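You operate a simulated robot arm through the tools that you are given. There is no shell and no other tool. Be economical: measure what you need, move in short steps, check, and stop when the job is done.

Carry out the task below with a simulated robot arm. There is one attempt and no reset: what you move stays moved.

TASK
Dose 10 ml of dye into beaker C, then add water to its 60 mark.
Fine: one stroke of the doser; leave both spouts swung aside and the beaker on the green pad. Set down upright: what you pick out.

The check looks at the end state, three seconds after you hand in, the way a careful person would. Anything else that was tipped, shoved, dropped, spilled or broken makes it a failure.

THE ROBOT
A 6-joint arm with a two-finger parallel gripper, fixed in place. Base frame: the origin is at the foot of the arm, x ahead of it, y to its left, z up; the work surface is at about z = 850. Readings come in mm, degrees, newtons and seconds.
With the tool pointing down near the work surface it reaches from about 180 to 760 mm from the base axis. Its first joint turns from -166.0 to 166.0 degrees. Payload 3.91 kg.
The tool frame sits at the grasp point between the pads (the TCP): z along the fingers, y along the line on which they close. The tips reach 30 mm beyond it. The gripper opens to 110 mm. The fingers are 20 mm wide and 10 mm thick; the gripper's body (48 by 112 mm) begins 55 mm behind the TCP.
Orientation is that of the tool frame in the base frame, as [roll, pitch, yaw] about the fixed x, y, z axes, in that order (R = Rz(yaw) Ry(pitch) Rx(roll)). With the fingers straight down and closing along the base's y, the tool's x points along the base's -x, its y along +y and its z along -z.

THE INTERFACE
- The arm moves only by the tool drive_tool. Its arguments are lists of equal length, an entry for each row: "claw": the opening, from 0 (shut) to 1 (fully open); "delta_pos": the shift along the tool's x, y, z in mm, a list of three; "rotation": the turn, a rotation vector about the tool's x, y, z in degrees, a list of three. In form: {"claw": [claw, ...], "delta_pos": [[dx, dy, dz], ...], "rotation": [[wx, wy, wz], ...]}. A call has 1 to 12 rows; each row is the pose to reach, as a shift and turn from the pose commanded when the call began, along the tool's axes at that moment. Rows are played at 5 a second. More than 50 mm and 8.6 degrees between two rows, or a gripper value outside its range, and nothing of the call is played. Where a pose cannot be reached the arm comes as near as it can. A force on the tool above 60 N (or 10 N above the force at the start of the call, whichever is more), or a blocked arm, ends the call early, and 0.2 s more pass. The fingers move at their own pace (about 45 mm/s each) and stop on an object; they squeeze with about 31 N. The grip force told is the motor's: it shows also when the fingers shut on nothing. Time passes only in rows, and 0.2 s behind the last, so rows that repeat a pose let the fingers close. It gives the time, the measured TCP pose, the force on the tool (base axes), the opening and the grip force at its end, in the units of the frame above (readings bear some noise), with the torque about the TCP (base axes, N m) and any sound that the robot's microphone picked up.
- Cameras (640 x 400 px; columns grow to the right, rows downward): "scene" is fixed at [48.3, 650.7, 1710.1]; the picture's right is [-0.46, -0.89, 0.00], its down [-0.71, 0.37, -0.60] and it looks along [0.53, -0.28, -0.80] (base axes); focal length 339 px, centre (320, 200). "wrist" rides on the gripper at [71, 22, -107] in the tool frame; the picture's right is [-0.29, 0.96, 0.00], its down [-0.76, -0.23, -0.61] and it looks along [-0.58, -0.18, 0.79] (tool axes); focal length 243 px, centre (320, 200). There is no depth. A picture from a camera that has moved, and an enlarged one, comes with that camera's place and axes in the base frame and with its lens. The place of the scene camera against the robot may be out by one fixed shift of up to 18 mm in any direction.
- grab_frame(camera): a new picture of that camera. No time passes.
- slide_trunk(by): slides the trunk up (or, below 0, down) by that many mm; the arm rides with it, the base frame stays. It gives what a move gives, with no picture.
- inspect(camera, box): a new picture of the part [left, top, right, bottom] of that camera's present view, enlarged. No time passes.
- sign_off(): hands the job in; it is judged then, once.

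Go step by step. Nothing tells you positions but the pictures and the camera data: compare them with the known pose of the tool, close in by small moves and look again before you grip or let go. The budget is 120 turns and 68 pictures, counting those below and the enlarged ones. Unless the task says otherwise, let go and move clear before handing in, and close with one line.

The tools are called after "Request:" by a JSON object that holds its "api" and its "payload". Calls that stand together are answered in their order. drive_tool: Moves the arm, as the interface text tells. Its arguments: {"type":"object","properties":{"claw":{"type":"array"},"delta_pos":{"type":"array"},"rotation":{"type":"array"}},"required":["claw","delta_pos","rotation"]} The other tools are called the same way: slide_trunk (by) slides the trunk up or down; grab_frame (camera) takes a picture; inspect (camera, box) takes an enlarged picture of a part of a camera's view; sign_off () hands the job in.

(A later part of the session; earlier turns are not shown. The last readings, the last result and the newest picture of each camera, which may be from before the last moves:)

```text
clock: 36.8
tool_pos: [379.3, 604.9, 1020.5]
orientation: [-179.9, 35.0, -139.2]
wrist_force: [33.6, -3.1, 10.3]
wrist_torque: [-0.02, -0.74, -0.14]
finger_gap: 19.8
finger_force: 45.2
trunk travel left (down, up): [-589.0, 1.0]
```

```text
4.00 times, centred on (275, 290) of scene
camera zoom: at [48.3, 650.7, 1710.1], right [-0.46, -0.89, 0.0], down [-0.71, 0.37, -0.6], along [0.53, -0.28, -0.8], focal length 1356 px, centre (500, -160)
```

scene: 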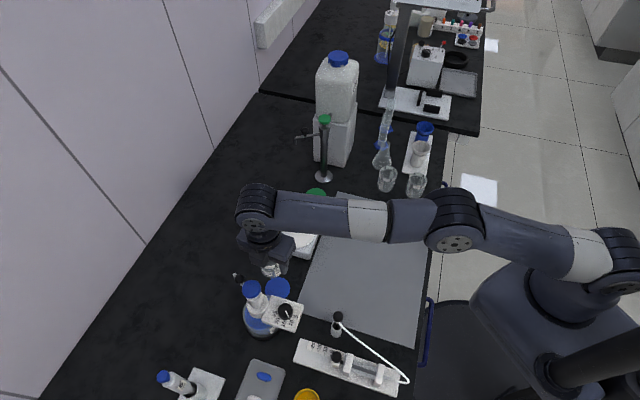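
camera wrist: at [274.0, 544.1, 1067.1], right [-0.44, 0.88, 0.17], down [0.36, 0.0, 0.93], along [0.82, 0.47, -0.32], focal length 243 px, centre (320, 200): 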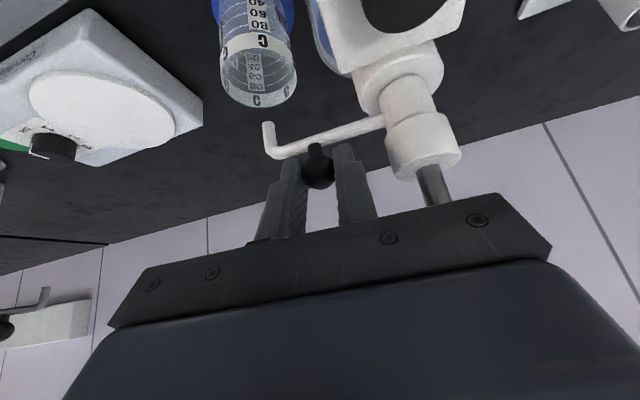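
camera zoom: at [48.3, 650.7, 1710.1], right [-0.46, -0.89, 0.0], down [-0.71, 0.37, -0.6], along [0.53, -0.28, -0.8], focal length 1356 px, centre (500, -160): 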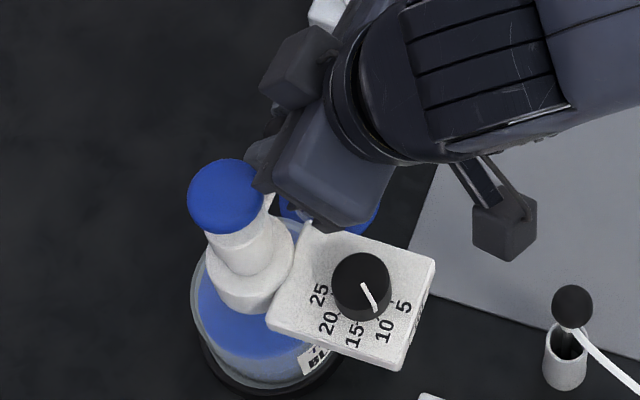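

The spout tip is now over the beaker. I'll release the knob, back off and check from there.

Request:
{"api": "drive_tool", "payload": {"claw": [0.31, 0.31, 0.31, 0.31, 0.31, 0.31, 0.31], "delta_pos": [[0, 0, 0], [0, 0, 0], [0, 0, -20], [0, 0, -50], [0, 0, -90], [0, 0, -120], [0, 0, -120]], "rotation": [[0, 0, 0], [0, 0, 0], [0, 0, 0], [0, 0, 0], [0, 0, 0], [0, 0, 0], [0, 0, 0]]}}

Request:
{"api": "grab_frame", "payload": {"camera": "wrist"}}

Request:
{"api": "inspect", "payload": {"camera": "scene", "box": [220, 240, 330, 340]}}

```text
clock: 38.4
tool_pos: [322.4, 559.0, 1117.3]
orientation: [-180.0, 35.2, -139.0]
wrist_force: [0.7, -0.4, 0.0]
wrist_torque: [0.05, -0.02, -0.02]
finger_gap: 34.2
finger_force: 0.1
trunk travel left (down, up): [-589.0, 1.0]
```

```text
29 pictures are left
camera wrist: at [217.1, 497.2, 1164.9], right [-0.45, 0.88, 0.17], down [0.36, 0.0, 0.93], along [0.82, 0.48, -0.32], focal length 243 px, centre (320, 200)
```

wrist: 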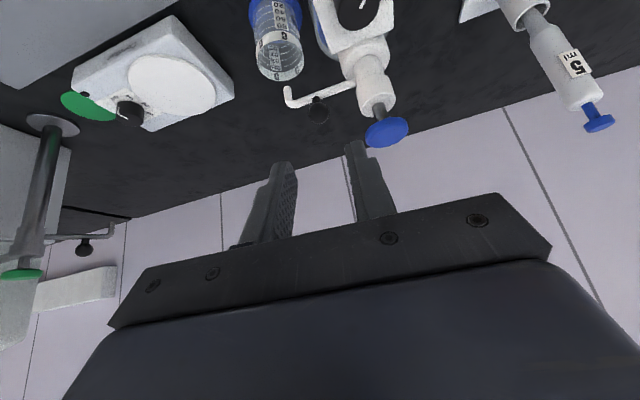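

```text
4.00 times, centred on (275, 290) of scene
camera zoom: at [48.3, 650.7, 1710.1], right [-0.46, -0.89, 0.0], down [-0.71, 0.37, -0.6], along [0.53, -0.28, -0.8], focal length 1356 px, centre (500, -160)
```

zoom: 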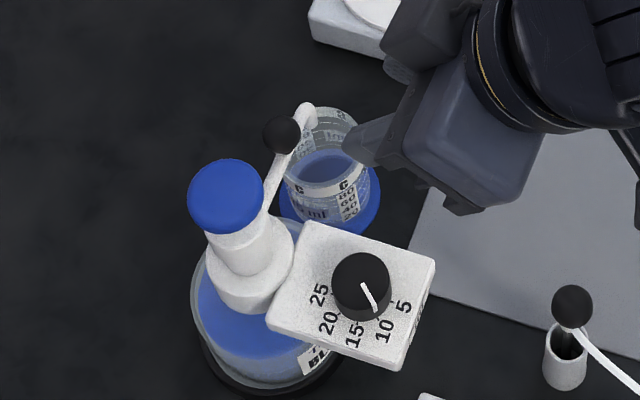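

The spout sits over the beaker opening, and the plunger cap is at about (346, 657, 1050). I'll close the fingers and hover just above the cap.

Request:
{"api": "drive_tool", "payload": {"claw": [0, 0, 0, 0], "delta_pos": [[-13, 20, 15], [-25, 40, 35], [-38, 59, 59], [-38, 59, 59]], "rotation": [[0, 0, 0], [0, 0, 0], [0, 0, 0], [0, 0, 0]]}}

Request:
{"api": "grab_frame", "payload": {"camera": "wrist"}}

Request:
{"api": "inspect", "payload": {"camera": "scene", "box": [220, 240, 330, 340]}}

```text
clock: 39.4
tool_pos: [330.8, 647.3, 1092.4]
orientation: [179.9, 35.2, -139.0]
wrist_force: [-0.2, 0.5, -0.2]
wrist_torque: [-0.01, -0.01, -0.02]
finger_gap: 0.0
finger_force: 30.7
trunk travel left (down, up): [-589.0, 1.0]
```

```text
27 pictures are left
camera wrist: at [226.7, 586.0, 1138.8], right [-0.45, 0.88, 0.17], down [0.36, 0.01, 0.93], along [0.82, 0.48, -0.32], focal length 243 px, centre (320, 200)
```

wrist: 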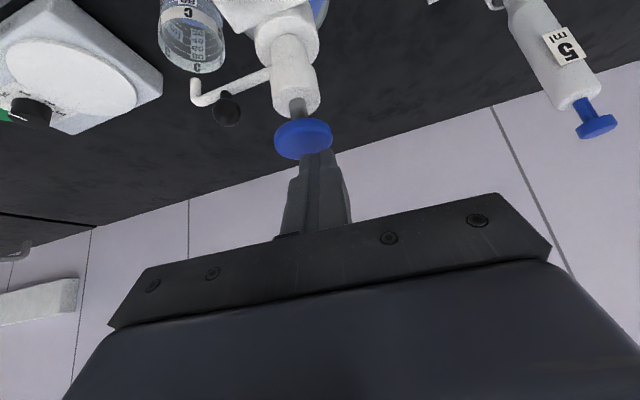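

```text
4.00 times, centred on (275, 290) of scene
camera zoom: at [48.3, 650.7, 1710.1], right [-0.46, -0.89, 0.0], down [-0.71, 0.37, -0.6], along [0.53, -0.28, -0.8], focal length 1356 px, centre (500, -160)
```

zoom: 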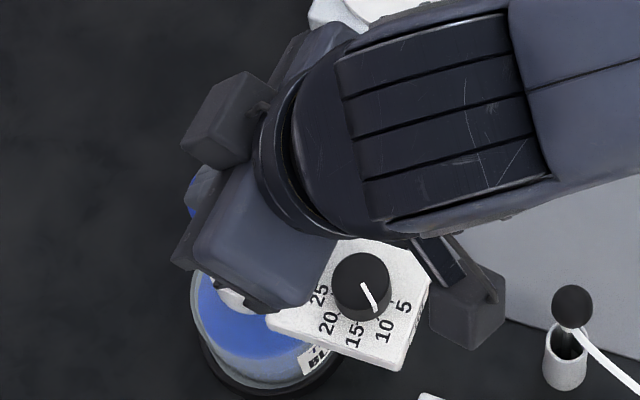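

The tip is about 18 mm above the cap. I'll centre it and press straight down; the force limit will stop me at the bottom.

Request:
{"api": "drive_tool", "payload": {"claw": [0, 0, 0, 0, 0, 0, 0, 0], "delta_pos": [[2.3, -6, 3.3], [5.7, -6, 8.2], [9.2, -6, 13.1], [11.5, -6, 16.4], [14.3, -6, 20.5], [17.2, -6, 24.6], [20, -6, 28.7], [20, -6, 28.7]], "rotation": [[0, 0, 0], [0, 0, 0], [0, 0, 0], [0, 0, 0], [0, 0, 0], [0, 0, 0], [0, 0, 0], [0, 0, 0]]}}

Request:
{"api": "grab_frame", "payload": {"camera": "wrist"}}

```text
clock: 41.2
tool_pos: [337.0, 644.0, 1062.8]
orientation: [179.6, 35.8, -139.2]
wrist_force: [3.1, -2.0, 37.0]
wrist_torque: [0.15, -0.41, -0.15]
finger_gap: 0.1
finger_force: 31.5
trunk travel left (down, up): [-589.0, 1.0]
```

```text
25 pictures are left
camera wrist: at [231.5, 581.2, 1109.8], right [-0.45, 0.88, 0.17], down [0.35, -0.01, 0.94], along [0.82, 0.48, -0.31], focal length 243 px, centre (320, 200)
```

wrist: 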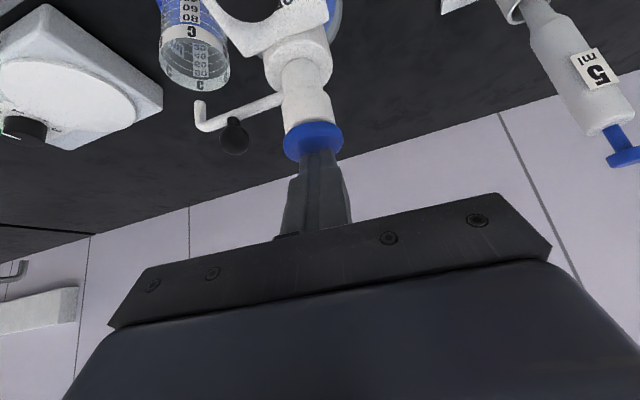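

The cap is flush with the sleeve at 37 N, so the stroke is complete. I'll rise clear and check the beaker.

Request:
{"api": "drive_tool", "payload": {"claw": [0, 0, 0, 0, 0, 0], "delta_pos": [[0, 0, 0], [-10, 0, -14], [-22, 0, -31], [-20, 0, -70], [-20, 0, -110], [-20, 0, -110]], "rotation": [[0, 0, 0], [0, 0, 0], [0, 0, 0], [0, 0, 0], [0, 0, 0], [0, 0, 0]]}}

Request:
{"api": "inspect", "payload": {"camera": "scene", "box": [220, 240, 330, 340]}}

Request:
{"api": "grab_frame", "payload": {"camera": "wrist"}}

```text
clock: 42.6
tool_pos: [301.3, 616.3, 1158.8]
orientation: [179.9, 34.9, -139.0]
wrist_force: [-0.6, 0.4, 0.0]
wrist_torque: [0.02, 0.01, 0.01]
finger_gap: 0.0
finger_force: 31.2
trunk travel left (down, up): [-589.0, 1.0]
```

```text
4.00 times, centred on (275, 290) of scene
camera zoom: at [48.3, 650.7, 1710.1], right [-0.46, -0.89, 0.0], down [-0.71, 0.37, -0.6], along [0.53, -0.28, -0.8], focal length 1356 px, centre (500, -160)
```

zoom: 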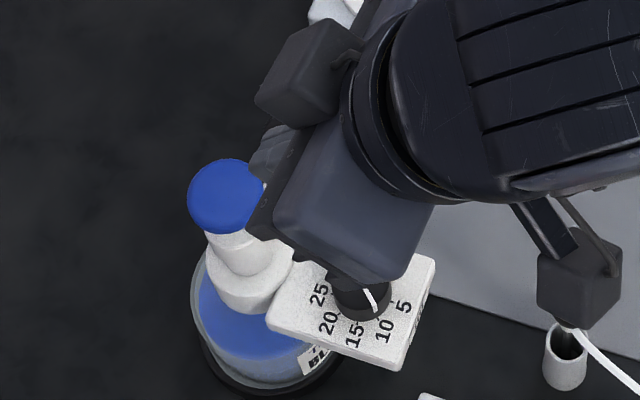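

```text
23 pictures are left
camera wrist: at [196.2, 554.5, 1205.9], right [-0.45, 0.88, 0.17], down [0.36, 0.01, 0.93], along [0.82, 0.48, -0.32], focal length 243 px, centre (320, 200)
```

wrist: 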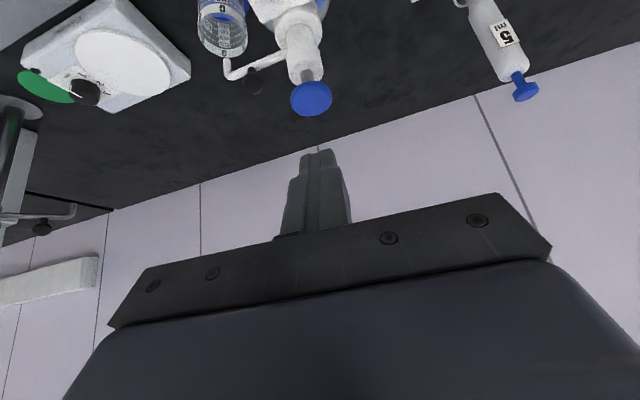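

The cap sprang back, so one stroke is done. I'll return to the spout knob to swing the spout aside again.

Request:
{"api": "drive_tool", "payload": {"claw": [0, 0, 0.31, 0.31, 0.31, 0.31], "delta_pos": [[20, -28, 11], [41, -56, 22], [39, -58, 55], [37, -60, 85], [37, -60, 95], [37, -60, 95]], "rotation": [[0, 0, 0], [0, 0, 0], [0, 0, 0], [0, 0, 0], [0, 0, 0], [0, 0, 0]]}}

Request:
{"api": "grab_frame", "payload": {"camera": "wrist"}}

```text
clock: 44.0
tool_pos: [360.7, 585.4, 1057.5]
orientation: [-180.0, 35.1, -139.0]
wrist_force: [1.1, 0.8, 0.5]
wrist_torque: [0.02, -0.01, -0.01]
finger_gap: 34.1
finger_force: 0.0
trunk travel left (down, up): [-589.0, 1.0]
```

```text
22 pictures are left
camera wrist: at [254.6, 523.3, 1106.7], right [-0.45, 0.88, 0.17], down [0.36, 0.0, 0.93], along [0.82, 0.48, -0.32], focal length 243 px, centre (320, 200)
```

wrist: 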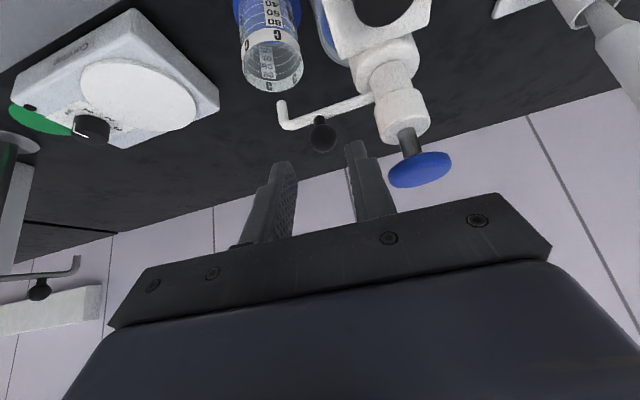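

The knob is centred again. I'll check the beaker contents and then grip the knob.

Request:
{"api": "inspect", "payload": {"camera": "wrist", "box": [220, 0, 350, 110]}}

Request:
{"api": "drive_tool", "payload": {"claw": [0.31, 0.31, 0.31, 0.31, 0.1, 0.1, 0.1], "delta_pos": [[0, 0, 15], [0, 0, 30], [0, 0, 45], [0, 0, 45], [0, 0, 45], [0, 0, 45], [0, 0, 45]], "rotation": [[0, 0, 0], [0, 0, 0], [0, 0, 0], [0, 0, 0], [0, 0, 0], [0, 0, 0], [0, 0, 0]]}}

```text
3.64 times, centred on (285, 55) of wrist
camera zoom: at [254.6, 523.3, 1106.7], right [-0.45, 0.88, 0.17], down [0.36, 0.0, 0.93], along [0.82, 0.48, -0.32], focal length 882 px, centre (447, 727)
```

zoom: 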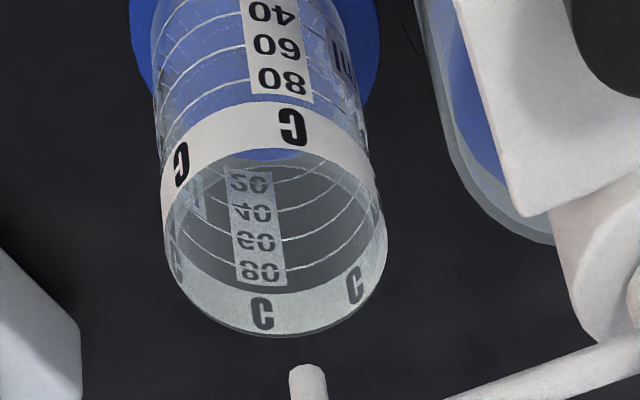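

```text
clock: 45.6
tool_pos: [378.6, 603.8, 1022.8]
orientation: [180.0, 35.2, -138.9]
wrist_force: [-13.1, 14.3, -0.2]
wrist_torque: [0.24, 0.22, 0.21]
finger_gap: 19.5
finger_force: 45.9
trunk travel left (down, up): [-589.0, 1.0]
```

Gripped. I'll reverse the arc to swing the spout aside.

Request:
{"api": "drive_tool", "payload": {"claw": [0.1, 0.1, 0.1, 0.1, 0.1, 0.1, 0.1, 0.1, 0.1], "delta_pos": [[-6.3, -0.3, 4.4], [-12.5, 0.5, 8.8], [-18.6, 2.4, 13.1], [-24.4, 4.9, 17.1], [-29.9, 8.5, 21], [-34.9, 13.1, 24.5], [-39.4, 18.1, 27.6], [-43.3, 23.8, 30.4], [-43.3, 23.8, 30.4]], "rotation": [[-4.3, 0, -6.14], [-8.6, 0, -12.28], [-12.9, 0, -18.42], [-17.2, 0, -24.56], [-21.5, 0, -30.7], [-25.8, 0, -36.84], [-30.1, 0, -42.98], [-34.4, 0, -49.1], [-34.4, 0, -49.1]]}}

Request:
{"api": "grab_frame", "payload": {"camera": "wrist"}}

```text
clock: 47.6
tool_pos: [402.8, 652.1, 1022.2]
orientation: [-179.8, 35.1, -79.0]
wrist_force: [-4.4, -3.5, 7.9]
wrist_torque: [0.06, 0.1, 0.22]
finger_gap: 19.7
finger_force: 44.8
trunk travel left (down, up): [-589.0, 1.0]
```

```text
20 pictures are left
camera wrist: at [404.0, 531.9, 1069.8], right [-0.99, 0.05, 0.16], down [0.17, 0.31, 0.93], along [0.0, 0.95, -0.32], focal length 243 px, centre (320, 200)
```

wrist: 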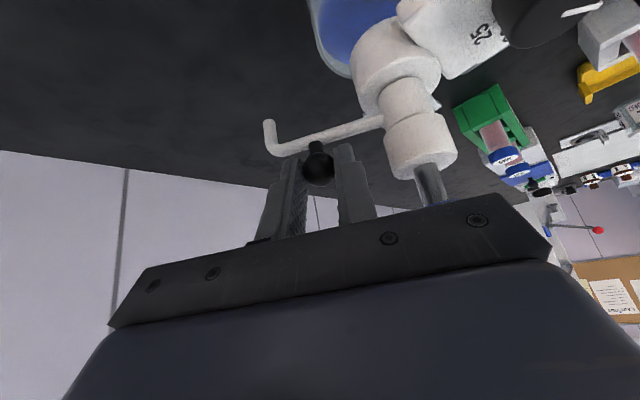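

Nearly back to the original place. I'll nudge it the last 5 mm, release and retreat.

Request:
{"api": "drive_tool", "payload": {"claw": [0.1, 0.1, 0.31, 0.31, 0.31, 0.31, 0.31, 0.31], "delta_pos": [[-4, -1, 3], [-5, -1, 3.5], [-5, -1, 3.5], [-5, -1, 3.5], [-5, -1, -20], [-5, -1, -50], [15, 5, -85], [30, 10, -120]], "rotation": [[0, 0, 0], [0, 0, 0], [0, 0, 0], [0, 0, 0], [0, 0, 0], [0, 0, 0], [0, 0, 0], [0, 0, 0]]}}

Request:
{"api": "inspect", "payload": {"camera": "scene", "box": [220, 240, 330, 340]}}

```text
clock: 49.4
tool_pos: [411.2, 559.1, 1104.1]
orientation: [-180.0, 35.1, -79.1]
wrist_force: [0.4, 0.0, -0.1]
wrist_torque: [0.04, -0.01, -0.02]
finger_gap: 34.2
finger_force: 0.1
trunk travel left (down, up): [-589.0, 1.0]
```

```text
4.00 times, centred on (275, 290) of scene
camera zoom: at [48.3, 650.7, 1710.1], right [-0.46, -0.89, 0.0], down [-0.71, 0.37, -0.6], along [0.53, -0.28, -0.8], focal length 1356 px, centre (500, -160)
```

zoom: 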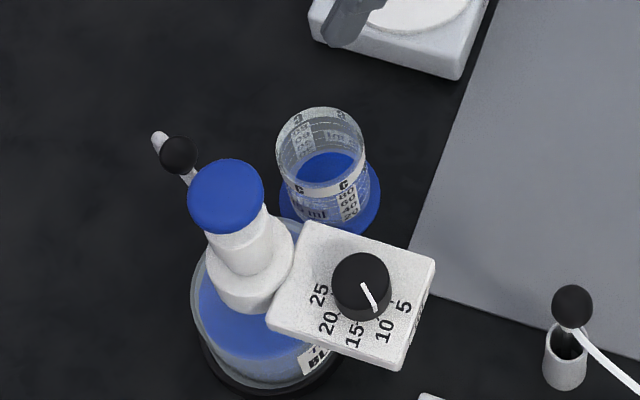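

The dye is in the beaker and the spout is back aside. I'll level the tool and line up to fetch the beaker.

Request:
{"api": "drive_tool", "payload": {"claw": [0.7, 0.7, 0.7, 0.7, 0.7, 0.7], "delta_pos": [[4, 0, 0], [8, 0, 0], [10, 0, 0], [10, 0, 0], [10, 0, 0], [10, 0, 0]], "rotation": [[0, 7, 0], [0, 14, 0], [0, 21, 0], [0, 28, 0], [0, 35.1, 0], [0, 35.1, 0]]}}

Request:
{"api": "drive_tool", "payload": {"claw": [0.7, 0.7, 0.7, 0.7, 0.7], "delta_pos": [[0, 0, 20], [0, 0, 40], [0, 0, 60], [0, 0, 80], [0, 0, 80]], "rotation": [[0, 0, -7.5], [0, 0, -15], [0, 0, -22.5], [0, 0, -30], [0, 0, -30]]}}

```text
clock: 50.8
tool_pos: [414.1, 552.8, 1097.4]
orientation: [-179.9, -0.2, -79.1]
wrist_force: [0.0, -0.8, 0.1]
wrist_torque: [-0.05, 0.01, 0.0]
finger_gap: 76.6
finger_force: 0.0
trunk travel left (down, up): [-589.0, 1.0]
```

```text
clock: 52.0
tool_pos: [413.8, 549.7, 1018.3]
orientation: [-180.0, -0.1, -49.0]
wrist_force: [-0.3, -0.3, -0.7]
wrist_torque: [-0.01, -0.01, 0.0]
finger_gap: 77.2
finger_force: 0.3
trunk travel left (down, up): [-589.0, 1.0]
```

Request:
{"api": "slide_trunk", "payload": {"by": -28}}

Request:
{"api": "drive_tool", "payload": {"claw": [0.7, 0.7, 0.7], "delta_pos": [[-16, -12, 0], [-32, -23, 0], [-32, -23, 0]], "rotation": [[0, 0, 0], [0, 0, 0], [0, 0, 0]]}}

Request:
{"api": "grab_frame", "payload": {"camera": "wrist"}}

```text
clock: 52.8
tool_pos: [413.1, 551.1, 989.8]
orientation: [180.0, -0.1, -49.0]
wrist_force: [-0.4, -0.2, -0.1]
wrist_torque: [0.02, 0.03, -0.01]
finger_gap: 76.8
finger_force: 0.1
trunk travel left (down, up): [-561.0, 29.0]
```

```text
clock: 53.6
tool_pos: [409.1, 590.3, 989.6]
orientation: [-179.9, -0.1, -49.1]
wrist_force: [-0.4, 0.1, -0.7]
wrist_torque: [0.03, 0.0, 0.04]
finger_gap: 77.1
finger_force: 0.0
trunk travel left (down, up): [-561.0, 29.0]
```

```text
18 pictures are left
camera wrist: at [439.3, 522.9, 1097.7], right [-0.91, -0.41, 0.0], down [-0.32, 0.73, 0.61], along [-0.25, 0.55, -0.79], focal length 243 px, centre (320, 200)
```

wrist: 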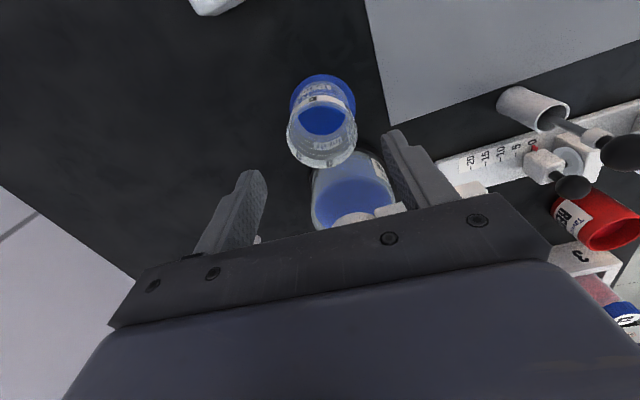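

Beaker C is centred between the fingers. I'll descend and grip it.

Request:
{"api": "drive_tool", "payload": {"claw": [0.7, 0.7, 0.7, 0.7, 0.5, 0.4, 0.4, 0.4], "delta_pos": [[0, 0, 30], [0, 0, 60], [0, 0, 94], [0, 0, 94], [0, 0, 94], [0, 0, 94], [0, 0, 94], [0, 0, 94]], "rotation": [[0, 0, 0], [0, 0, 0], [0, 0, 0], [0, 0, 0], [0, 0, 0], [0, 0, 0], [0, 0, 0], [0, 0, 0]]}}

```text
clock: 55.4
tool_pos: [409.3, 591.2, 895.0]
orientation: [179.9, 0.0, -49.1]
wrist_force: [0.4, -0.2, -0.1]
wrist_torque: [0.0, -0.03, 0.0]
finger_gap: 51.4
finger_force: 31.2
trunk travel left (down, up): [-561.0, 29.0]
```

Gripped. I'll lift gently, then carry the dyed beaker smoothly toward the green pad.

Request:
{"api": "drive_tool", "payload": {"claw": [0.4, 0.4, 0.4, 0.4, 0.4, 0.4], "delta_pos": [[0, 0, -10], [0, 0, -30], [0, 0, -55], [0, 0, -80], [0, 0, -92], [0, 0, -92]], "rotation": [[0, 0, 0], [0, 0, 0], [0, 0, 0], [0, 0, 0], [0, 0, 0], [0, 0, 0]]}}

Request:
{"api": "drive_tool", "payload": {"claw": [0.4, 0.4, 0.4, 0.4, 0.4, 0.4, 0.4, 0.4, 0.4, 0.4, 0.4, 0.4], "delta_pos": [[8, -1, 0], [28, -2, 0], [55, -3, 0], [85, -5, 0], [115, -7, 0], [145, -8, 0], [172, -10, 0], [197, -11, 0], [218, -12, 0], [235, -13, 0], [245, -14, 0], [245, -14, 0]], "rotation": [[0, 0, 0], [0, 0, 0], [0, 0, -1], [0, 0, -2], [0, 0, -3], [0, 0, -4], [0, 0, -5], [0, 0, -5], [0, 0, -5], [0, 0, -5], [0, 0, -5], [0, 0, -5]]}}

Request:
{"api": "grab_frame", "payload": {"camera": "wrist"}}

Request:
{"api": "inspect", "payload": {"camera": "scene", "box": [255, 90, 385, 260]}}

```text
clock: 56.8
tool_pos: [409.8, 590.5, 988.1]
orientation: [180.0, -0.1, -49.2]
wrist_force: [1.0, 1.0, 0.2]
wrist_torque: [0.02, -0.01, 0.03]
finger_gap: 51.3
finger_force: 30.8
trunk travel left (down, up): [-561.0, 29.0]
```

```text
clock: 59.4
tool_pos: [579.9, 412.2, 988.2]
orientation: [180.0, 0.0, -44.2]
wrist_force: [0.6, 0.1, -0.5]
wrist_torque: [-0.01, 0.0, -0.02]
finger_gap: 51.3
finger_force: 31.0
trunk travel left (down, up): [-561.0, 29.0]
```

```text
17 pictures are left
camera wrist: at [615.9, 349.2, 1096.9], right [-0.87, -0.49, 0.0], down [-0.39, 0.69, 0.61], along [-0.29, 0.53, -0.79], focal length 243 px, centre (320, 200)
```

wrist: 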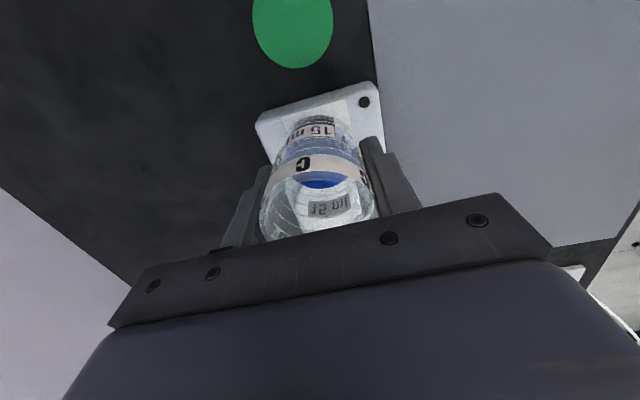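

```text
2.35 times, centred on (320, 175) of scene
camera zoom: at [48.3, 650.7, 1710.1], right [-0.46, -0.89, 0.0], down [-0.71, 0.37, -0.6], along [0.53, -0.28, -0.8], focal length 798 px, centre (320, 259)
```

zoom: 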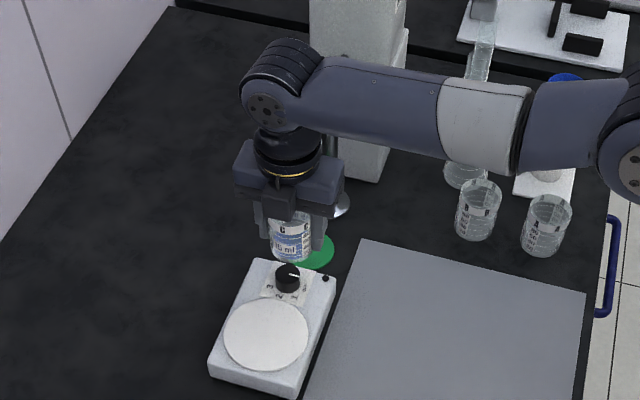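

The green pad is at about (632, 365), with the tap column just behind it. I'll move over the pad, still high, and check clearance to the tap.

Request:
{"api": "drive_tool", "payload": {"claw": [0.4, 0.4, 0.4, 0.4, 0.4, 0.4], "delta_pos": [[8, 0, 0], [25, -1, 0], [43, -1, 0], [58, -2, 0], [69, -2, 0], [69, -2, 0]], "rotation": [[0, 0, 0], [0, 0, 0], [0, 0, 0], [0, 0, 0], [0, 0, 0], [0, 0, 0]]}}

Request:
{"api": "inspect", "payload": {"camera": "scene", "box": [260, 60, 380, 230]}}

```text
clock: 60.8
tool_pos: [629.5, 366.6, 989.9]
orientation: [-180.0, -0.1, -44.0]
wrist_force: [-10.4, 2.6, 1.3]
wrist_torque: [-0.33, -1.09, -0.62]
finger_gap: 51.3
finger_force: 30.4
trunk travel left (down, up): [-561.0, 29.0]
```

```text
2.35 times, centred on (320, 145) of scene
camera zoom: at [48.3, 650.7, 1710.1], right [-0.46, -0.89, 0.0], down [-0.71, 0.37, -0.6], along [0.53, -0.28, -0.8], focal length 798 px, centre (320, 329)
```

zoom: 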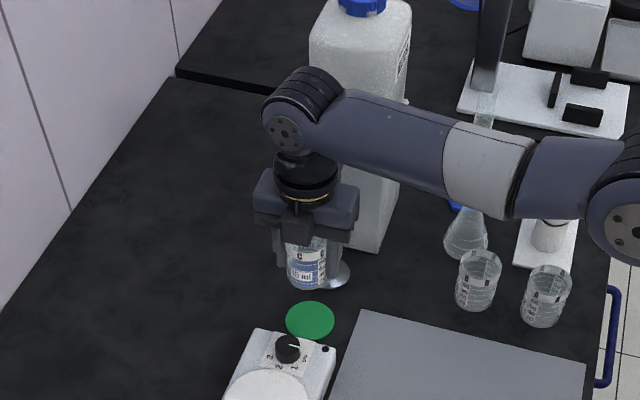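

There's a 10 N side load: the wrist camera, which points toward the tap, is touching its top. I'll back straight off and check the tap.

Request:
{"api": "drive_tool", "payload": {"claw": [0.4, 0.4, 0.4, 0.4, 0.4, 0.4], "delta_pos": [[-10, 0, 0], [-25, 0, 0], [-45, 0, 0], [-65, 0, 0], [-75, 0, 0], [-75, 0, 0]], "rotation": [[0, 0, 0], [0, 0, 0], [0, 0, 0], [0, 0, 0], [0, 0, 0], [0, 0, 0]]}}

Request:
{"api": "drive_tool", "payload": {"claw": [0.4, 0.4, 0.4, 0.4, 0.4, 0.4, 0.4, 0.4, 0.4, 0.4, 0.4, 0.4], "delta_pos": [[0, 0, 0], [0, 0, 0], [0, 0, 0], [0, 0, 0], [0, 0, 0], [0, 0, 0], [0, 0, 0], [0, 0, 0], [0, 0, 0], [0, 0, 0], [0, 0, 0], [0, 0, 0]], "rotation": [[0, 0, 8], [0, 0, 16], [0, 0, 24], [0, 0, 32], [0, 0, 40], [0, 0, 48], [0, 0, 56], [0, 0, 64], [0, 0, 72], [0, 0, 80], [0, 0, 85], [0, 0, 90]]}}

Request:
{"api": "grab_frame", "payload": {"camera": "wrist"}}

```text
clock: 62.2
tool_pos: [576.3, 420.7, 988.5]
orientation: [-180.0, -0.1, -44.1]
wrist_force: [1.6, -0.5, -0.1]
wrist_torque: [-0.03, 0.0, -0.01]
finger_gap: 51.1
finger_force: 31.0
trunk travel left (down, up): [-561.0, 29.0]
```

```text
clock: 64.8
tool_pos: [577.1, 418.8, 990.1]
orientation: [-179.8, 0.0, -134.2]
wrist_force: [-0.6, 0.7, -0.9]
wrist_torque: [-0.03, -0.03, 0.0]
finger_gap: 51.1
finger_force: 30.5
trunk travel left (down, up): [-561.0, 29.0]
```

```text
14 pictures are left
camera wrist: at [511.9, 384.4, 1096.4], right [-0.48, 0.88, 0.0], down [0.69, 0.38, 0.61], along [0.53, 0.29, -0.79], focal length 243 px, centre (320, 200)
```

wrist: 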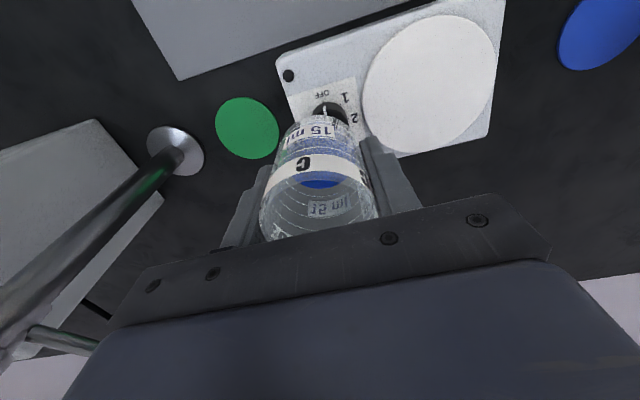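

The tap looks unmoved and the camera is clear. I'll turn another ~78° so the camera faces away from the tap and the fingers straddle along the free direction.

Request:
{"api": "drive_tool", "payload": {"claw": [0.4, 0.4, 0.4, 0.4, 0.4, 0.4, 0.4, 0.4, 0.4, 0.4, 0.4], "delta_pos": [[0, 0, 0], [0, 0, 0], [0, 0, 0], [0, 0, 0], [0, 0, 0], [0, 0, 0], [0, 0, 0], [0, 0, 0], [0, 0, 0], [0, 0, 0], [0, 0, 0]], "rotation": [[0, 0, 8], [0, 0, 16], [0, 0, 24], [0, 0, 32], [0, 0, 40], [0, 0, 48], [0, 0, 56], [0, 0, 64], [0, 0, 72], [0, 0, 78], [0, 0, 78]]}}

Request:
{"api": "grab_frame", "payload": {"camera": "wrist"}}

```text
clock: 67.2
tool_pos: [577.6, 419.0, 988.3]
orientation: [-180.0, 0.1, 147.8]
wrist_force: [0.0, -0.3, -1.1]
wrist_torque: [0.03, 0.01, -0.01]
finger_gap: 51.4
finger_force: 31.3
trunk travel left (down, up): [-561.0, 29.0]
```

```text
13 pictures are left
camera wrist: at [528.0, 477.0, 1095.8], right [0.76, 0.66, 0.0], down [0.52, -0.6, 0.61], along [0.4, -0.46, -0.79], focal length 243 px, centre (320, 200)
```

wrist: 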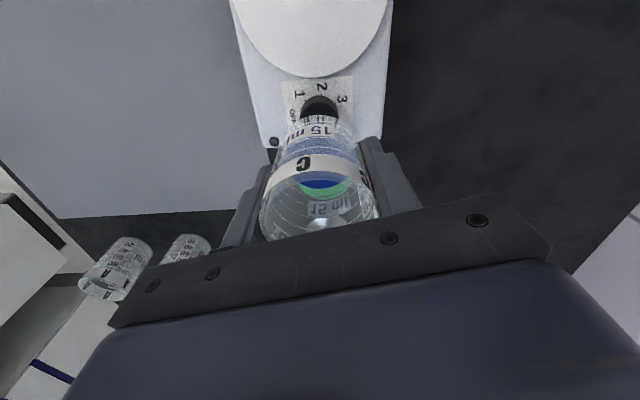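

Now I'll move over the green pad at (631, 363), watching the force.

Request:
{"api": "drive_tool", "payload": {"claw": [0.4, 0.4, 0.4, 0.4, 0.4, 0.4], "delta_pos": [[-12, -3, 0], [-30, -7, 0], [-48, -12, 0], [-65, -16, 0], [-75.5, -18.6, 0], [-75.5, -18.6, 0]], "rotation": [[0, 0, 0], [0, 0, 0], [0, 0, 0], [0, 0, 0], [0, 0, 0], [0, 0, 0]]}}

Request:
{"api": "grab_frame", "payload": {"camera": "wrist"}}

```text
clock: 68.6
tool_pos: [632.7, 363.5, 989.1]
orientation: [180.0, 0.1, 147.8]
wrist_force: [-0.6, 0.4, -0.1]
wrist_torque: [0.01, -0.01, -0.01]
finger_gap: 51.2
finger_force: 31.1
trunk travel left (down, up): [-561.0, 29.0]
```

```text
12 pictures are left
camera wrist: at [582.4, 420.9, 1095.9], right [0.75, 0.66, 0.0], down [0.52, -0.6, 0.61], along [0.4, -0.46, -0.79], focal length 243 px, centre (320, 200)
```

wrist: 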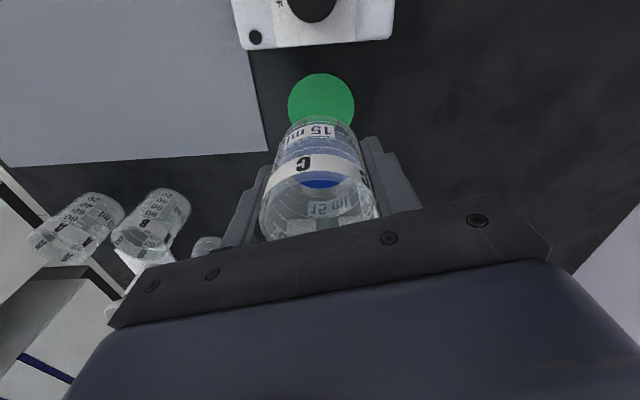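

Aligned with the pad and no contact. I'll lower the beaker.

Request:
{"api": "drive_tool", "payload": {"claw": [0.4, 0.4, 0.4, 0.4, 0.4, 0.4, 0.4], "delta_pos": [[2, 0, 20], [2, 0, 45], [2, 0, 70], [2, 0, 85], [2, 0, 91], [2, 0, 93], [2, 0, 93]], "rotation": [[0, 0, 0], [0, 0, 0], [0, 0, 0], [0, 0, 0], [0, 0, 0], [0, 0, 0], [0, 0, 0]]}}

Request:
{"api": "drive_tool", "payload": {"claw": [0.4, 0.4], "delta_pos": [[0, 0, 2], [0, 0, 2]], "rotation": [[0, 0, 0], [0, 0, 0]]}}

```text
clock: 70.2
tool_pos: [629.8, 365.3, 895.9]
orientation: [-179.9, 0.1, 147.9]
wrist_force: [0.8, -0.3, 1.2]
wrist_torque: [0.02, -0.01, -0.02]
finger_gap: 51.2
finger_force: 30.8
trunk travel left (down, up): [-561.0, 29.0]
```

```text
clock: 70.8
tool_pos: [631.1, 365.0, 896.0]
orientation: [179.8, 0.1, 147.9]
wrist_force: [2.3, 0.8, 10.7]
wrist_torque: [0.0, 0.17, 0.03]
finger_gap: 50.9
finger_force: 30.7
trunk travel left (down, up): [-561.0, 29.0]
```

Contact at about 10 N. I'll open, rise, back off the way I came, and turn to view the tap.

Request:
{"api": "drive_tool", "payload": {"claw": [0.5, 0.6, 0.65, 0.65, 0.65, 0.65, 0.65, 0.65, 0.65], "delta_pos": [[0, 0, -2], [0, 0, -2], [0, 0, -2], [0, 0, -2], [0, 0, -35], [0, 0, -75], [0, 0, -93], [35, 9, -93], [76, 18, -93]], "rotation": [[0, 0, 0], [0, 0, 0], [0, 0, 0], [0, 0, 0], [0, 0, 0], [0, 0, 0], [0, 0, 0], [0, 0, 0], [0, 0, 0]]}}

Request:
{"api": "drive_tool", "payload": {"claw": [0.65, 0.65, 0.65, 0.65, 0.65, 0.65, 0.65, 0.65, 0.65], "delta_pos": [[10, -10, -10], [20, -20, -20], [30, -30, -30], [40, -40, -40], [50, -50, -60], [60, -60, -80], [70, -70, -100], [70, -80, -120], [70, -80, -120]], "rotation": [[0, 0, -8], [0, 0, -16], [0, 0, -24], [0, 0, -32], [0, 0, -40], [0, 0, -48], [0, 0, -56], [0, 0, -62], [0, 0, -62]]}}

Request:
{"api": "grab_frame", "payload": {"camera": "wrist"}}

Request:
{"api": "inspect", "payload": {"camera": "scene", "box": [270, 100, 370, 220]}}

```text
clock: 72.8
tool_pos: [573.2, 421.5, 986.6]
orientation: [180.0, 0.0, 147.8]
wrist_force: [-0.2, 0.3, 1.4]
wrist_torque: [0.03, 0.03, 0.02]
finger_gap: 71.5
finger_force: 0.1
trunk travel left (down, up): [-561.0, 29.0]
```

```text
clock: 74.8
tool_pos: [473.0, 390.9, 1107.0]
orientation: [-179.9, 0.0, -150.0]
wrist_force: [-0.4, 0.5, 0.0]
wrist_torque: [0.01, -0.05, -0.01]
finger_gap: 71.5
finger_force: 0.0
trunk travel left (down, up): [-561.0, 29.0]
```

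```text
11 pictures are left
camera wrist: at [401.3, 374.8, 1213.7], right [-0.23, 0.97, 0.0], down [0.77, 0.18, 0.61], along [0.59, 0.14, -0.79], focal length 243 px, centre (320, 200)
```

wrist: 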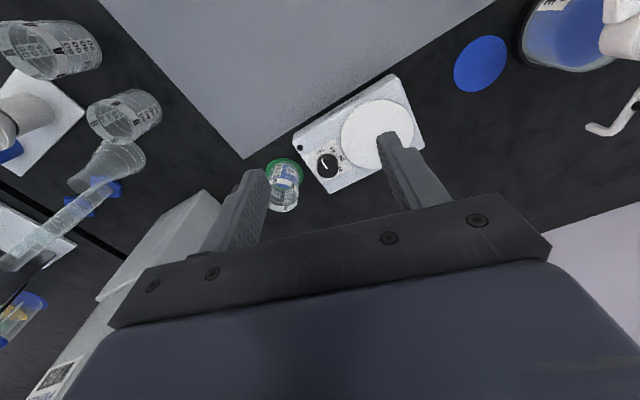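

```text
3.33 times, centred on (320, 160) of scene
camera zoom: at [48.3, 650.7, 1710.1], right [-0.46, -0.89, 0.0], down [-0.71, 0.37, -0.6], along [0.53, -0.28, -0.8], focal length 1130 px, centre (320, 333)
```

zoom: 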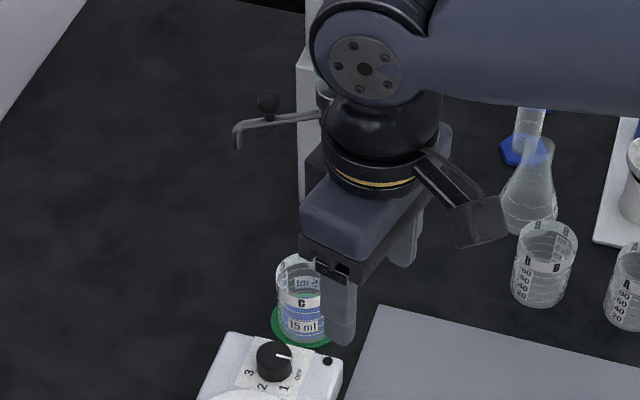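

The beaker stands on the green pad. The tap spout's knob is at about (703, 360, 1062), and it must swing about 55° counter-clockwise about the column (691, 300). I'll raise the trunk, turn and tilt the tool.

Request:
{"api": "slide_trunk", "payload": {"by": 28}}

Request:
{"api": "drive_tool", "payload": {"claw": [0.31, 0.31, 0.31, 0.31, 0.31, 0.31], "delta_pos": [[0, 0, 0], [0, 0, 0], [0, 0, 0], [0, 0, 0], [0, 0, 0], [0, 0, 0]], "rotation": [[0, 0, 8], [0, 0, 16], [0, 0, 24], [0, 0, 32], [0, 0, 38], [0, 0, 38]]}}

Request:
{"api": "drive_tool", "payload": {"claw": [0.31, 0.31, 0.31, 0.31, 0.31, 0.31], "delta_pos": [[0, 0, 0], [0, 0, 0], [0, 0, 0], [0, 0, 0], [0, 0, 0], [0, 0, 0]], "rotation": [[0, -7, 0], [0, -14, 0], [0, -21, 0], [0, -28, 0], [0, -35, 0], [0, -35, 0]]}}

```text
clock: 75.5
tool_pos: [474.4, 391.5, 1133.7]
orientation: [-179.9, -0.1, -150.2]
wrist_force: [-0.1, -0.1, -0.6]
wrist_torque: [-0.04, 0.0, -0.01]
finger_gap: 71.6
finger_force: 0.1
trunk travel left (down, up): [-589.0, 1.0]
```

```text
clock: 76.9
tool_pos: [473.5, 391.6, 1133.2]
orientation: [180.0, 0.1, 171.8]
wrist_force: [-0.2, 0.0, -0.2]
wrist_torque: [0.03, -0.02, -0.01]
finger_gap: 33.9
finger_force: 0.0
trunk travel left (down, up): [-589.0, 1.0]
```

```text
clock: 78.3
tool_pos: [475.4, 392.5, 1133.4]
orientation: [-180.0, 35.2, 171.9]
wrist_force: [-2.2, 0.0, 0.3]
wrist_torque: [0.01, 0.03, 0.01]
finger_gap: 33.9
finger_force: 0.1
trunk travel left (down, up): [-589.0, 1.0]
```

Request:
{"api": "drive_tool", "payload": {"claw": [0.31, 0.31, 0.31, 0.31, 0.31], "delta_pos": [[-37, 0, 22], [-74, 0, 43], [-111, 0, 65], [-148, 0, 87], [-148, 0, 87]], "rotation": [[0, 0, 0], [0, 0, 0], [0, 0, 0], [0, 0, 0], [0, 0, 0]]}}

Request:
{"api": "grab_frame", "payload": {"camera": "wrist"}}

```text
clock: 79.5
tool_pos: [643.5, 367.1, 1149.5]
orientation: [179.9, 35.2, 172.0]
wrist_force: [-0.1, -0.5, -0.8]
wrist_torque: [-0.01, 0.01, -0.01]
finger_gap: 34.0
finger_force: 0.0
trunk travel left (down, up): [-589.0, 1.0]
```

```text
9 pictures are left
camera wrist: at [527.1, 406.3, 1196.3], right [0.37, 0.91, 0.17], down [0.24, -0.27, 0.93], along [0.9, -0.31, -0.32], focal length 243 px, centre (320, 200)
```

wrist: 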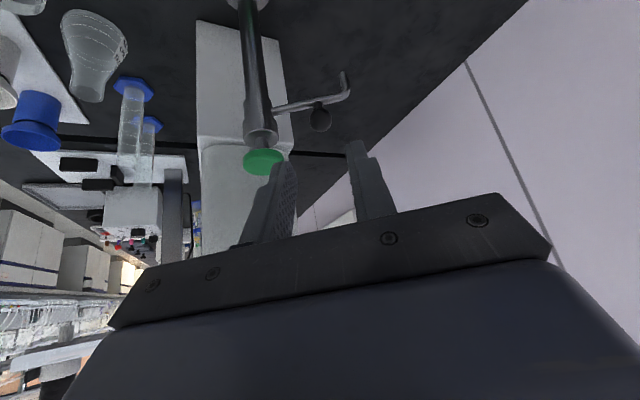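

The knob is exactly on the approach axis. I'll advance and grip.

Request:
{"api": "drive_tool", "payload": {"claw": [0.31, 0.31, 0.31, 0.31, 0.31, 0.1, 0.1, 0.1], "delta_pos": [[0, 0, 25], [1, 0, 50], [1, 0, 68], [1, 0, 80], [1, 0, 80], [1, 0, 80], [1, 0, 80], [1, 0, 80]], "rotation": [[0, 0, 0], [0, 0, 0], [0, 0, 0], [0, 0, 0], [0, 0, 0], [0, 0, 0], [0, 0, 0], [0, 0, 0]]}}

```text
clock: 81.3
tool_pos: [686.1, 359.7, 1081.5]
orientation: [179.9, 35.2, 172.0]
wrist_force: [1.8, 7.1, -0.1]
wrist_torque: [0.17, -0.16, 0.19]
finger_gap: 19.9
finger_force: 45.2
trunk travel left (down, up): [-589.0, 1.0]
```

Gripped. I'll swing the spout 54° counter-clockwise over the beaker.

Request:
{"api": "drive_tool", "payload": {"claw": [0.1, 0.1, 0.1, 0.1, 0.1, 0.1, 0.1, 0.1, 0.1], "delta_pos": [[5.5, -2, -3.8], [10.7, -4.7, -7.5], [15.6, -8, -10.9], [20.2, -12.1, -14.1], [24.4, -16.9, -17.1], [28, -22.3, -19.6], [31.1, -28, -21.8], [33.7, -34.2, -23.6], [33.7, -34.2, -23.6]], "rotation": [[-3.87, 0, -5.53], [-7.74, 0, -11.06], [-11.6, 0, -16.6], [-15.5, 0, -22.1], [-19.35, 0, -27.65], [-23.2, 0, -33.2], [-27.1, 0, -38.7], [-31, 0, -44.2], [-31, 0, -44.2]]}}

Request:
{"api": "drive_tool", "payload": {"claw": [0.31, 0.31, 0.31, 0.31, 0.31, 0.31], "delta_pos": [[0, 0, 0], [0, 0, 0], [0, 0, -25], [0, 0, -60], [0, 0, -95], [0, 0, -95]], "rotation": [[0, 0, 0], [0, 0, 0], [0, 0, 0], [0, 0, 0], [0, 0, 0], [0, 0, 0]]}}

Request:
{"api": "grab_frame", "payload": {"camera": "wrist"}}

```text
clock: 83.3
tool_pos: [643.2, 332.6, 1082.2]
orientation: [-179.8, 35.2, -134.1]
wrist_force: [2.7, 2.4, 12.5]
wrist_torque: [0.33, -0.2, 0.17]
finger_gap: 19.8
finger_force: 44.9
trunk travel left (down, up): [-589.0, 1.0]
```

```text
clock: 84.7
tool_pos: [604.9, 292.3, 1160.4]
orientation: [-179.9, 35.1, -134.1]
wrist_force: [-0.1, -0.5, -0.4]
wrist_torque: [0.0, 0.0, -0.01]
finger_gap: 34.0
finger_force: 0.1
trunk travel left (down, up): [-589.0, 1.0]
```

```text
8 pictures are left
camera wrist: at [505.5, 222.0, 1207.2], right [-0.52, 0.84, 0.17], down [0.35, 0.04, 0.93], along [0.78, 0.55, -0.32], focal length 243 px, centre (320, 200)
```

wrist: 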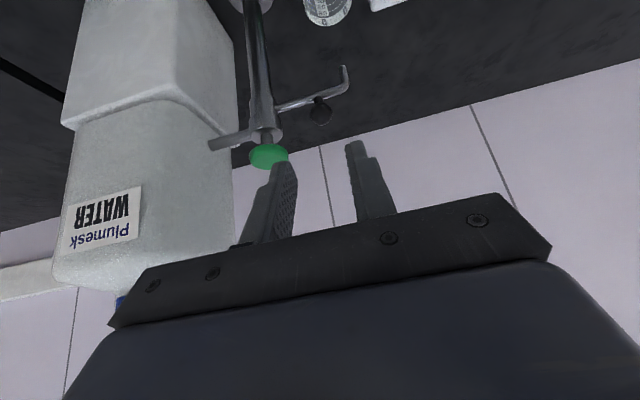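

The spout tip is over the beaker centre, and the green tap button is at (691, 303, ~1092). I'll close the fingers and hover above it.

Request:
{"api": "drive_tool", "payload": {"claw": [0, 0, 0, 0], "delta_pos": [[-9, -18, 16], [-18, -36, 32], [-27.4, -54.4, 48.3], [-27.4, -54.4, 48.3]], "rotation": [[0, 0, 0], [0, 0, 0], [0, 0, 0], [0, 0, 0]]}}

Request:
{"api": "drive_tool", "payload": {"claw": [0, 0, 0, 0], "delta_pos": [[4.6, 0, 6.6], [8, 0, 11.5], [10.3, 0, 14.7], [10.3, 0, 14.7]], "rotation": [[0, 0, 0], [0, 0, 0], [0, 0, 0], [0, 0, 0]]}}

Request:
{"api": "grab_frame", "payload": {"camera": "wrist"}}

```text
clock: 85.7
tool_pos: [678.7, 291.0, 1136.8]
orientation: [-179.9, 35.0, -134.2]
wrist_force: [0.6, 0.1, 0.0]
wrist_torque: [-0.01, 0.01, -0.03]
finger_gap: 0.1
finger_force: 31.0
trunk travel left (down, up): [-589.0, 1.0]
```

```text
clock: 86.7
tool_pos: [679.5, 291.5, 1119.5]
orientation: [-179.9, 35.2, -134.1]
wrist_force: [-0.3, 1.1, 2.3]
wrist_torque: [0.04, 0.0, -0.03]
finger_gap: 0.4
finger_force: 31.4
trunk travel left (down, up): [-589.0, 1.0]
```

```text
7 pictures are left
camera wrist: at [579.5, 219.9, 1165.9], right [-0.52, 0.84, 0.17], down [0.35, 0.04, 0.93], along [0.78, 0.55, -0.32], focal length 243 px, centre (320, 200)
```

wrist: 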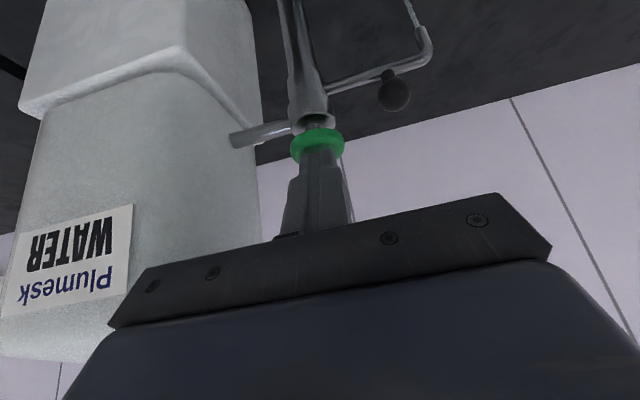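

A water stream is already coming from the spout under light contact. Time is frozen, so I'll check the level from the scene camera.

Request:
{"api": "inspect", "payload": {"camera": "scene", "box": [290, 160, 340, 215]}}

```text
7.27 times, centred on (315, 188) of scene
camera zoom: at [48.3, 650.7, 1710.1], right [-0.46, -0.89, 0.0], down [-0.71, 0.37, -0.6], along [0.53, -0.28, -0.8], focal length 2465 px, centre (356, 291)
```

zoom: 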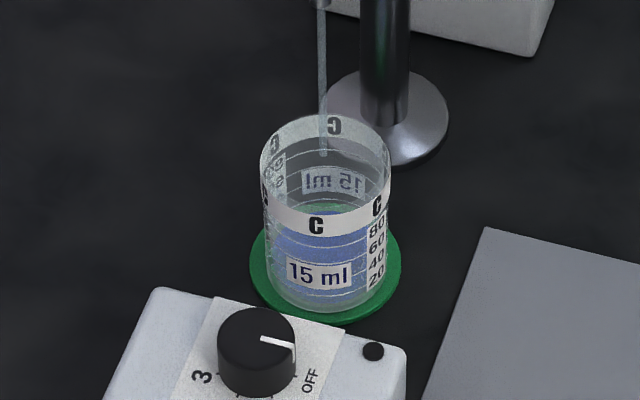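

The stream falls inside C; I judge the level near 20. I'll hold for one short row to calibrate the rate.

Request:
{"api": "drive_tool", "payload": {"claw": [0], "delta_pos": [[0, 0, 0]], "rotation": [[0, 0, 0]]}}

Request:
{"api": "inspect", "payload": {"camera": "scene", "box": [305, 175, 335, 210]}}

```text
clock: 87.1
tool_pos: [678.6, 289.7, 1119.4]
orientation: [-179.8, 35.1, -134.1]
wrist_force: [0.3, 1.0, 3.1]
wrist_torque: [0.09, -0.04, -0.03]
finger_gap: 0.0
finger_force: 30.5
trunk travel left (down, up): [-589.0, 1.0]
```

```text
11.43 times, centred on (320, 192) of scene
camera zoom: at [48.3, 650.7, 1710.1], right [-0.46, -0.89, 0.0], down [-0.71, 0.37, -0.6], along [0.53, -0.28, -0.8], focal length 3874 px, centre (320, 286)
```

zoom: 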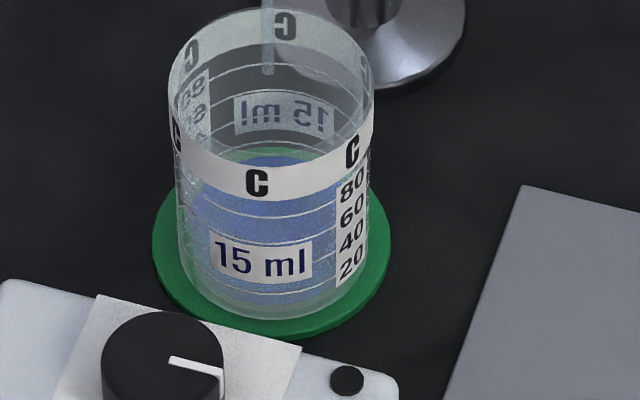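

The level is near 20 with flow of roughly 25 ml/s. I'll hold 0.6 s more and re-measure.

Request:
{"api": "drive_tool", "payload": {"claw": [0, 0], "delta_pos": [[0, 0, 0], [0, 0, 0]], "rotation": [[0, 0, 0], [0, 0, 0]]}}

Request:
{"api": "inspect", "payload": {"camera": "scene", "box": [305, 175, 335, 210]}}

```text
clock: 87.7
tool_pos: [679.2, 291.2, 1119.1]
orientation: [-179.9, 35.1, -134.2]
wrist_force: [0.2, 0.1, 3.0]
wrist_torque: [0.07, -0.04, 0.01]
finger_gap: 0.2
finger_force: 30.9
trunk travel left (down, up): [-589.0, 1.0]
```

```text
11.43 times, centred on (320, 192) of scene
camera zoom: at [48.3, 650.7, 1710.1], right [-0.46, -0.89, 0.0], down [-0.71, 0.37, -0.6], along [0.53, -0.28, -0.8], focal length 3874 px, centre (320, 286)
```

zoom: 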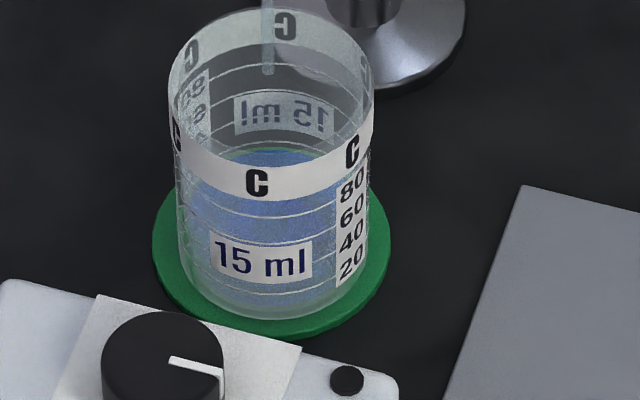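

The rise is slower than thought (about 7 ml/s); the level is around 22. I'll hold 2.6 s and measure again.

Request:
{"api": "drive_tool", "payload": {"claw": [0, 0, 0, 0, 0, 0, 0, 0, 0, 0, 0, 0], "delta_pos": [[0, 0, 0], [0, 0, 0], [0, 0, 0], [0, 0, 0], [0, 0, 0], [0, 0, 0], [0, 0, 0], [0, 0, 0], [0, 0, 0], [0, 0, 0], [0, 0, 0], [0, 0, 0]], "rotation": [[0, 0, 0], [0, 0, 0], [0, 0, 0], [0, 0, 0], [0, 0, 0], [0, 0, 0], [0, 0, 0], [0, 0, 0], [0, 0, 0], [0, 0, 0], [0, 0, 0], [0, 0, 0]]}}

Request:
{"api": "inspect", "payload": {"camera": "scene", "box": [305, 175, 335, 210]}}

```text
clock: 90.3
tool_pos: [677.9, 289.4, 1118.9]
orientation: [-179.9, 35.2, -134.0]
wrist_force: [-0.1, 0.2, 2.8]
wrist_torque: [0.04, -0.05, 0.01]
finger_gap: 0.2
finger_force: 30.7
trunk travel left (down, up): [-589.0, 1.0]
```

```text
11.43 times, centred on (320, 192) of scene
camera zoom: at [48.3, 650.7, 1710.1], right [-0.46, -0.89, 0.0], down [-0.71, 0.37, -0.6], along [0.53, -0.28, -0.8], focal length 3874 px, centre (320, 286)
```

zoom: 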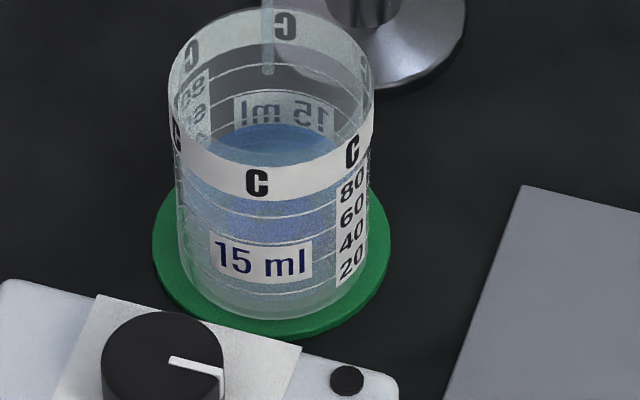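

The level is about 41, rising at ~7.7 ml/s. I'll hold 1.8 s to reach about 55, then measure.

Request:
{"api": "drive_tool", "payload": {"claw": [0, 0, 0, 0, 0, 0, 0, 0], "delta_pos": [[0, 0, 0], [0, 0, 0], [0, 0, 0], [0, 0, 0], [0, 0, 0], [0, 0, 0], [0, 0, 0], [0, 0, 0]], "rotation": [[0, 0, 0], [0, 0, 0], [0, 0, 0], [0, 0, 0], [0, 0, 0], [0, 0, 0], [0, 0, 0], [0, 0, 0]]}}

Request:
{"api": "inspect", "payload": {"camera": "scene", "box": [308, 176, 332, 206]}}

```text
clock: 92.1
tool_pos: [678.3, 290.2, 1119.2]
orientation: [-179.9, 35.1, -134.1]
wrist_force: [0.6, 0.3, 2.5]
wrist_torque: [0.05, -0.01, 0.01]
finger_gap: 0.0
finger_force: 31.1
trunk travel left (down, up): [-589.0, 1.0]
```

```text
13.33 times, centred on (320, 191) of scene
camera zoom: at [48.3, 650.7, 1710.1], right [-0.46, -0.89, 0.0], down [-0.71, 0.37, -0.6], along [0.53, -0.28, -0.8], focal length 4519 px, centre (320, 320)
```

zoom: 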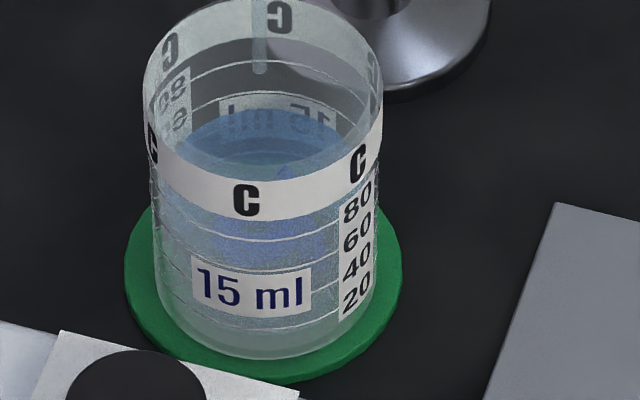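

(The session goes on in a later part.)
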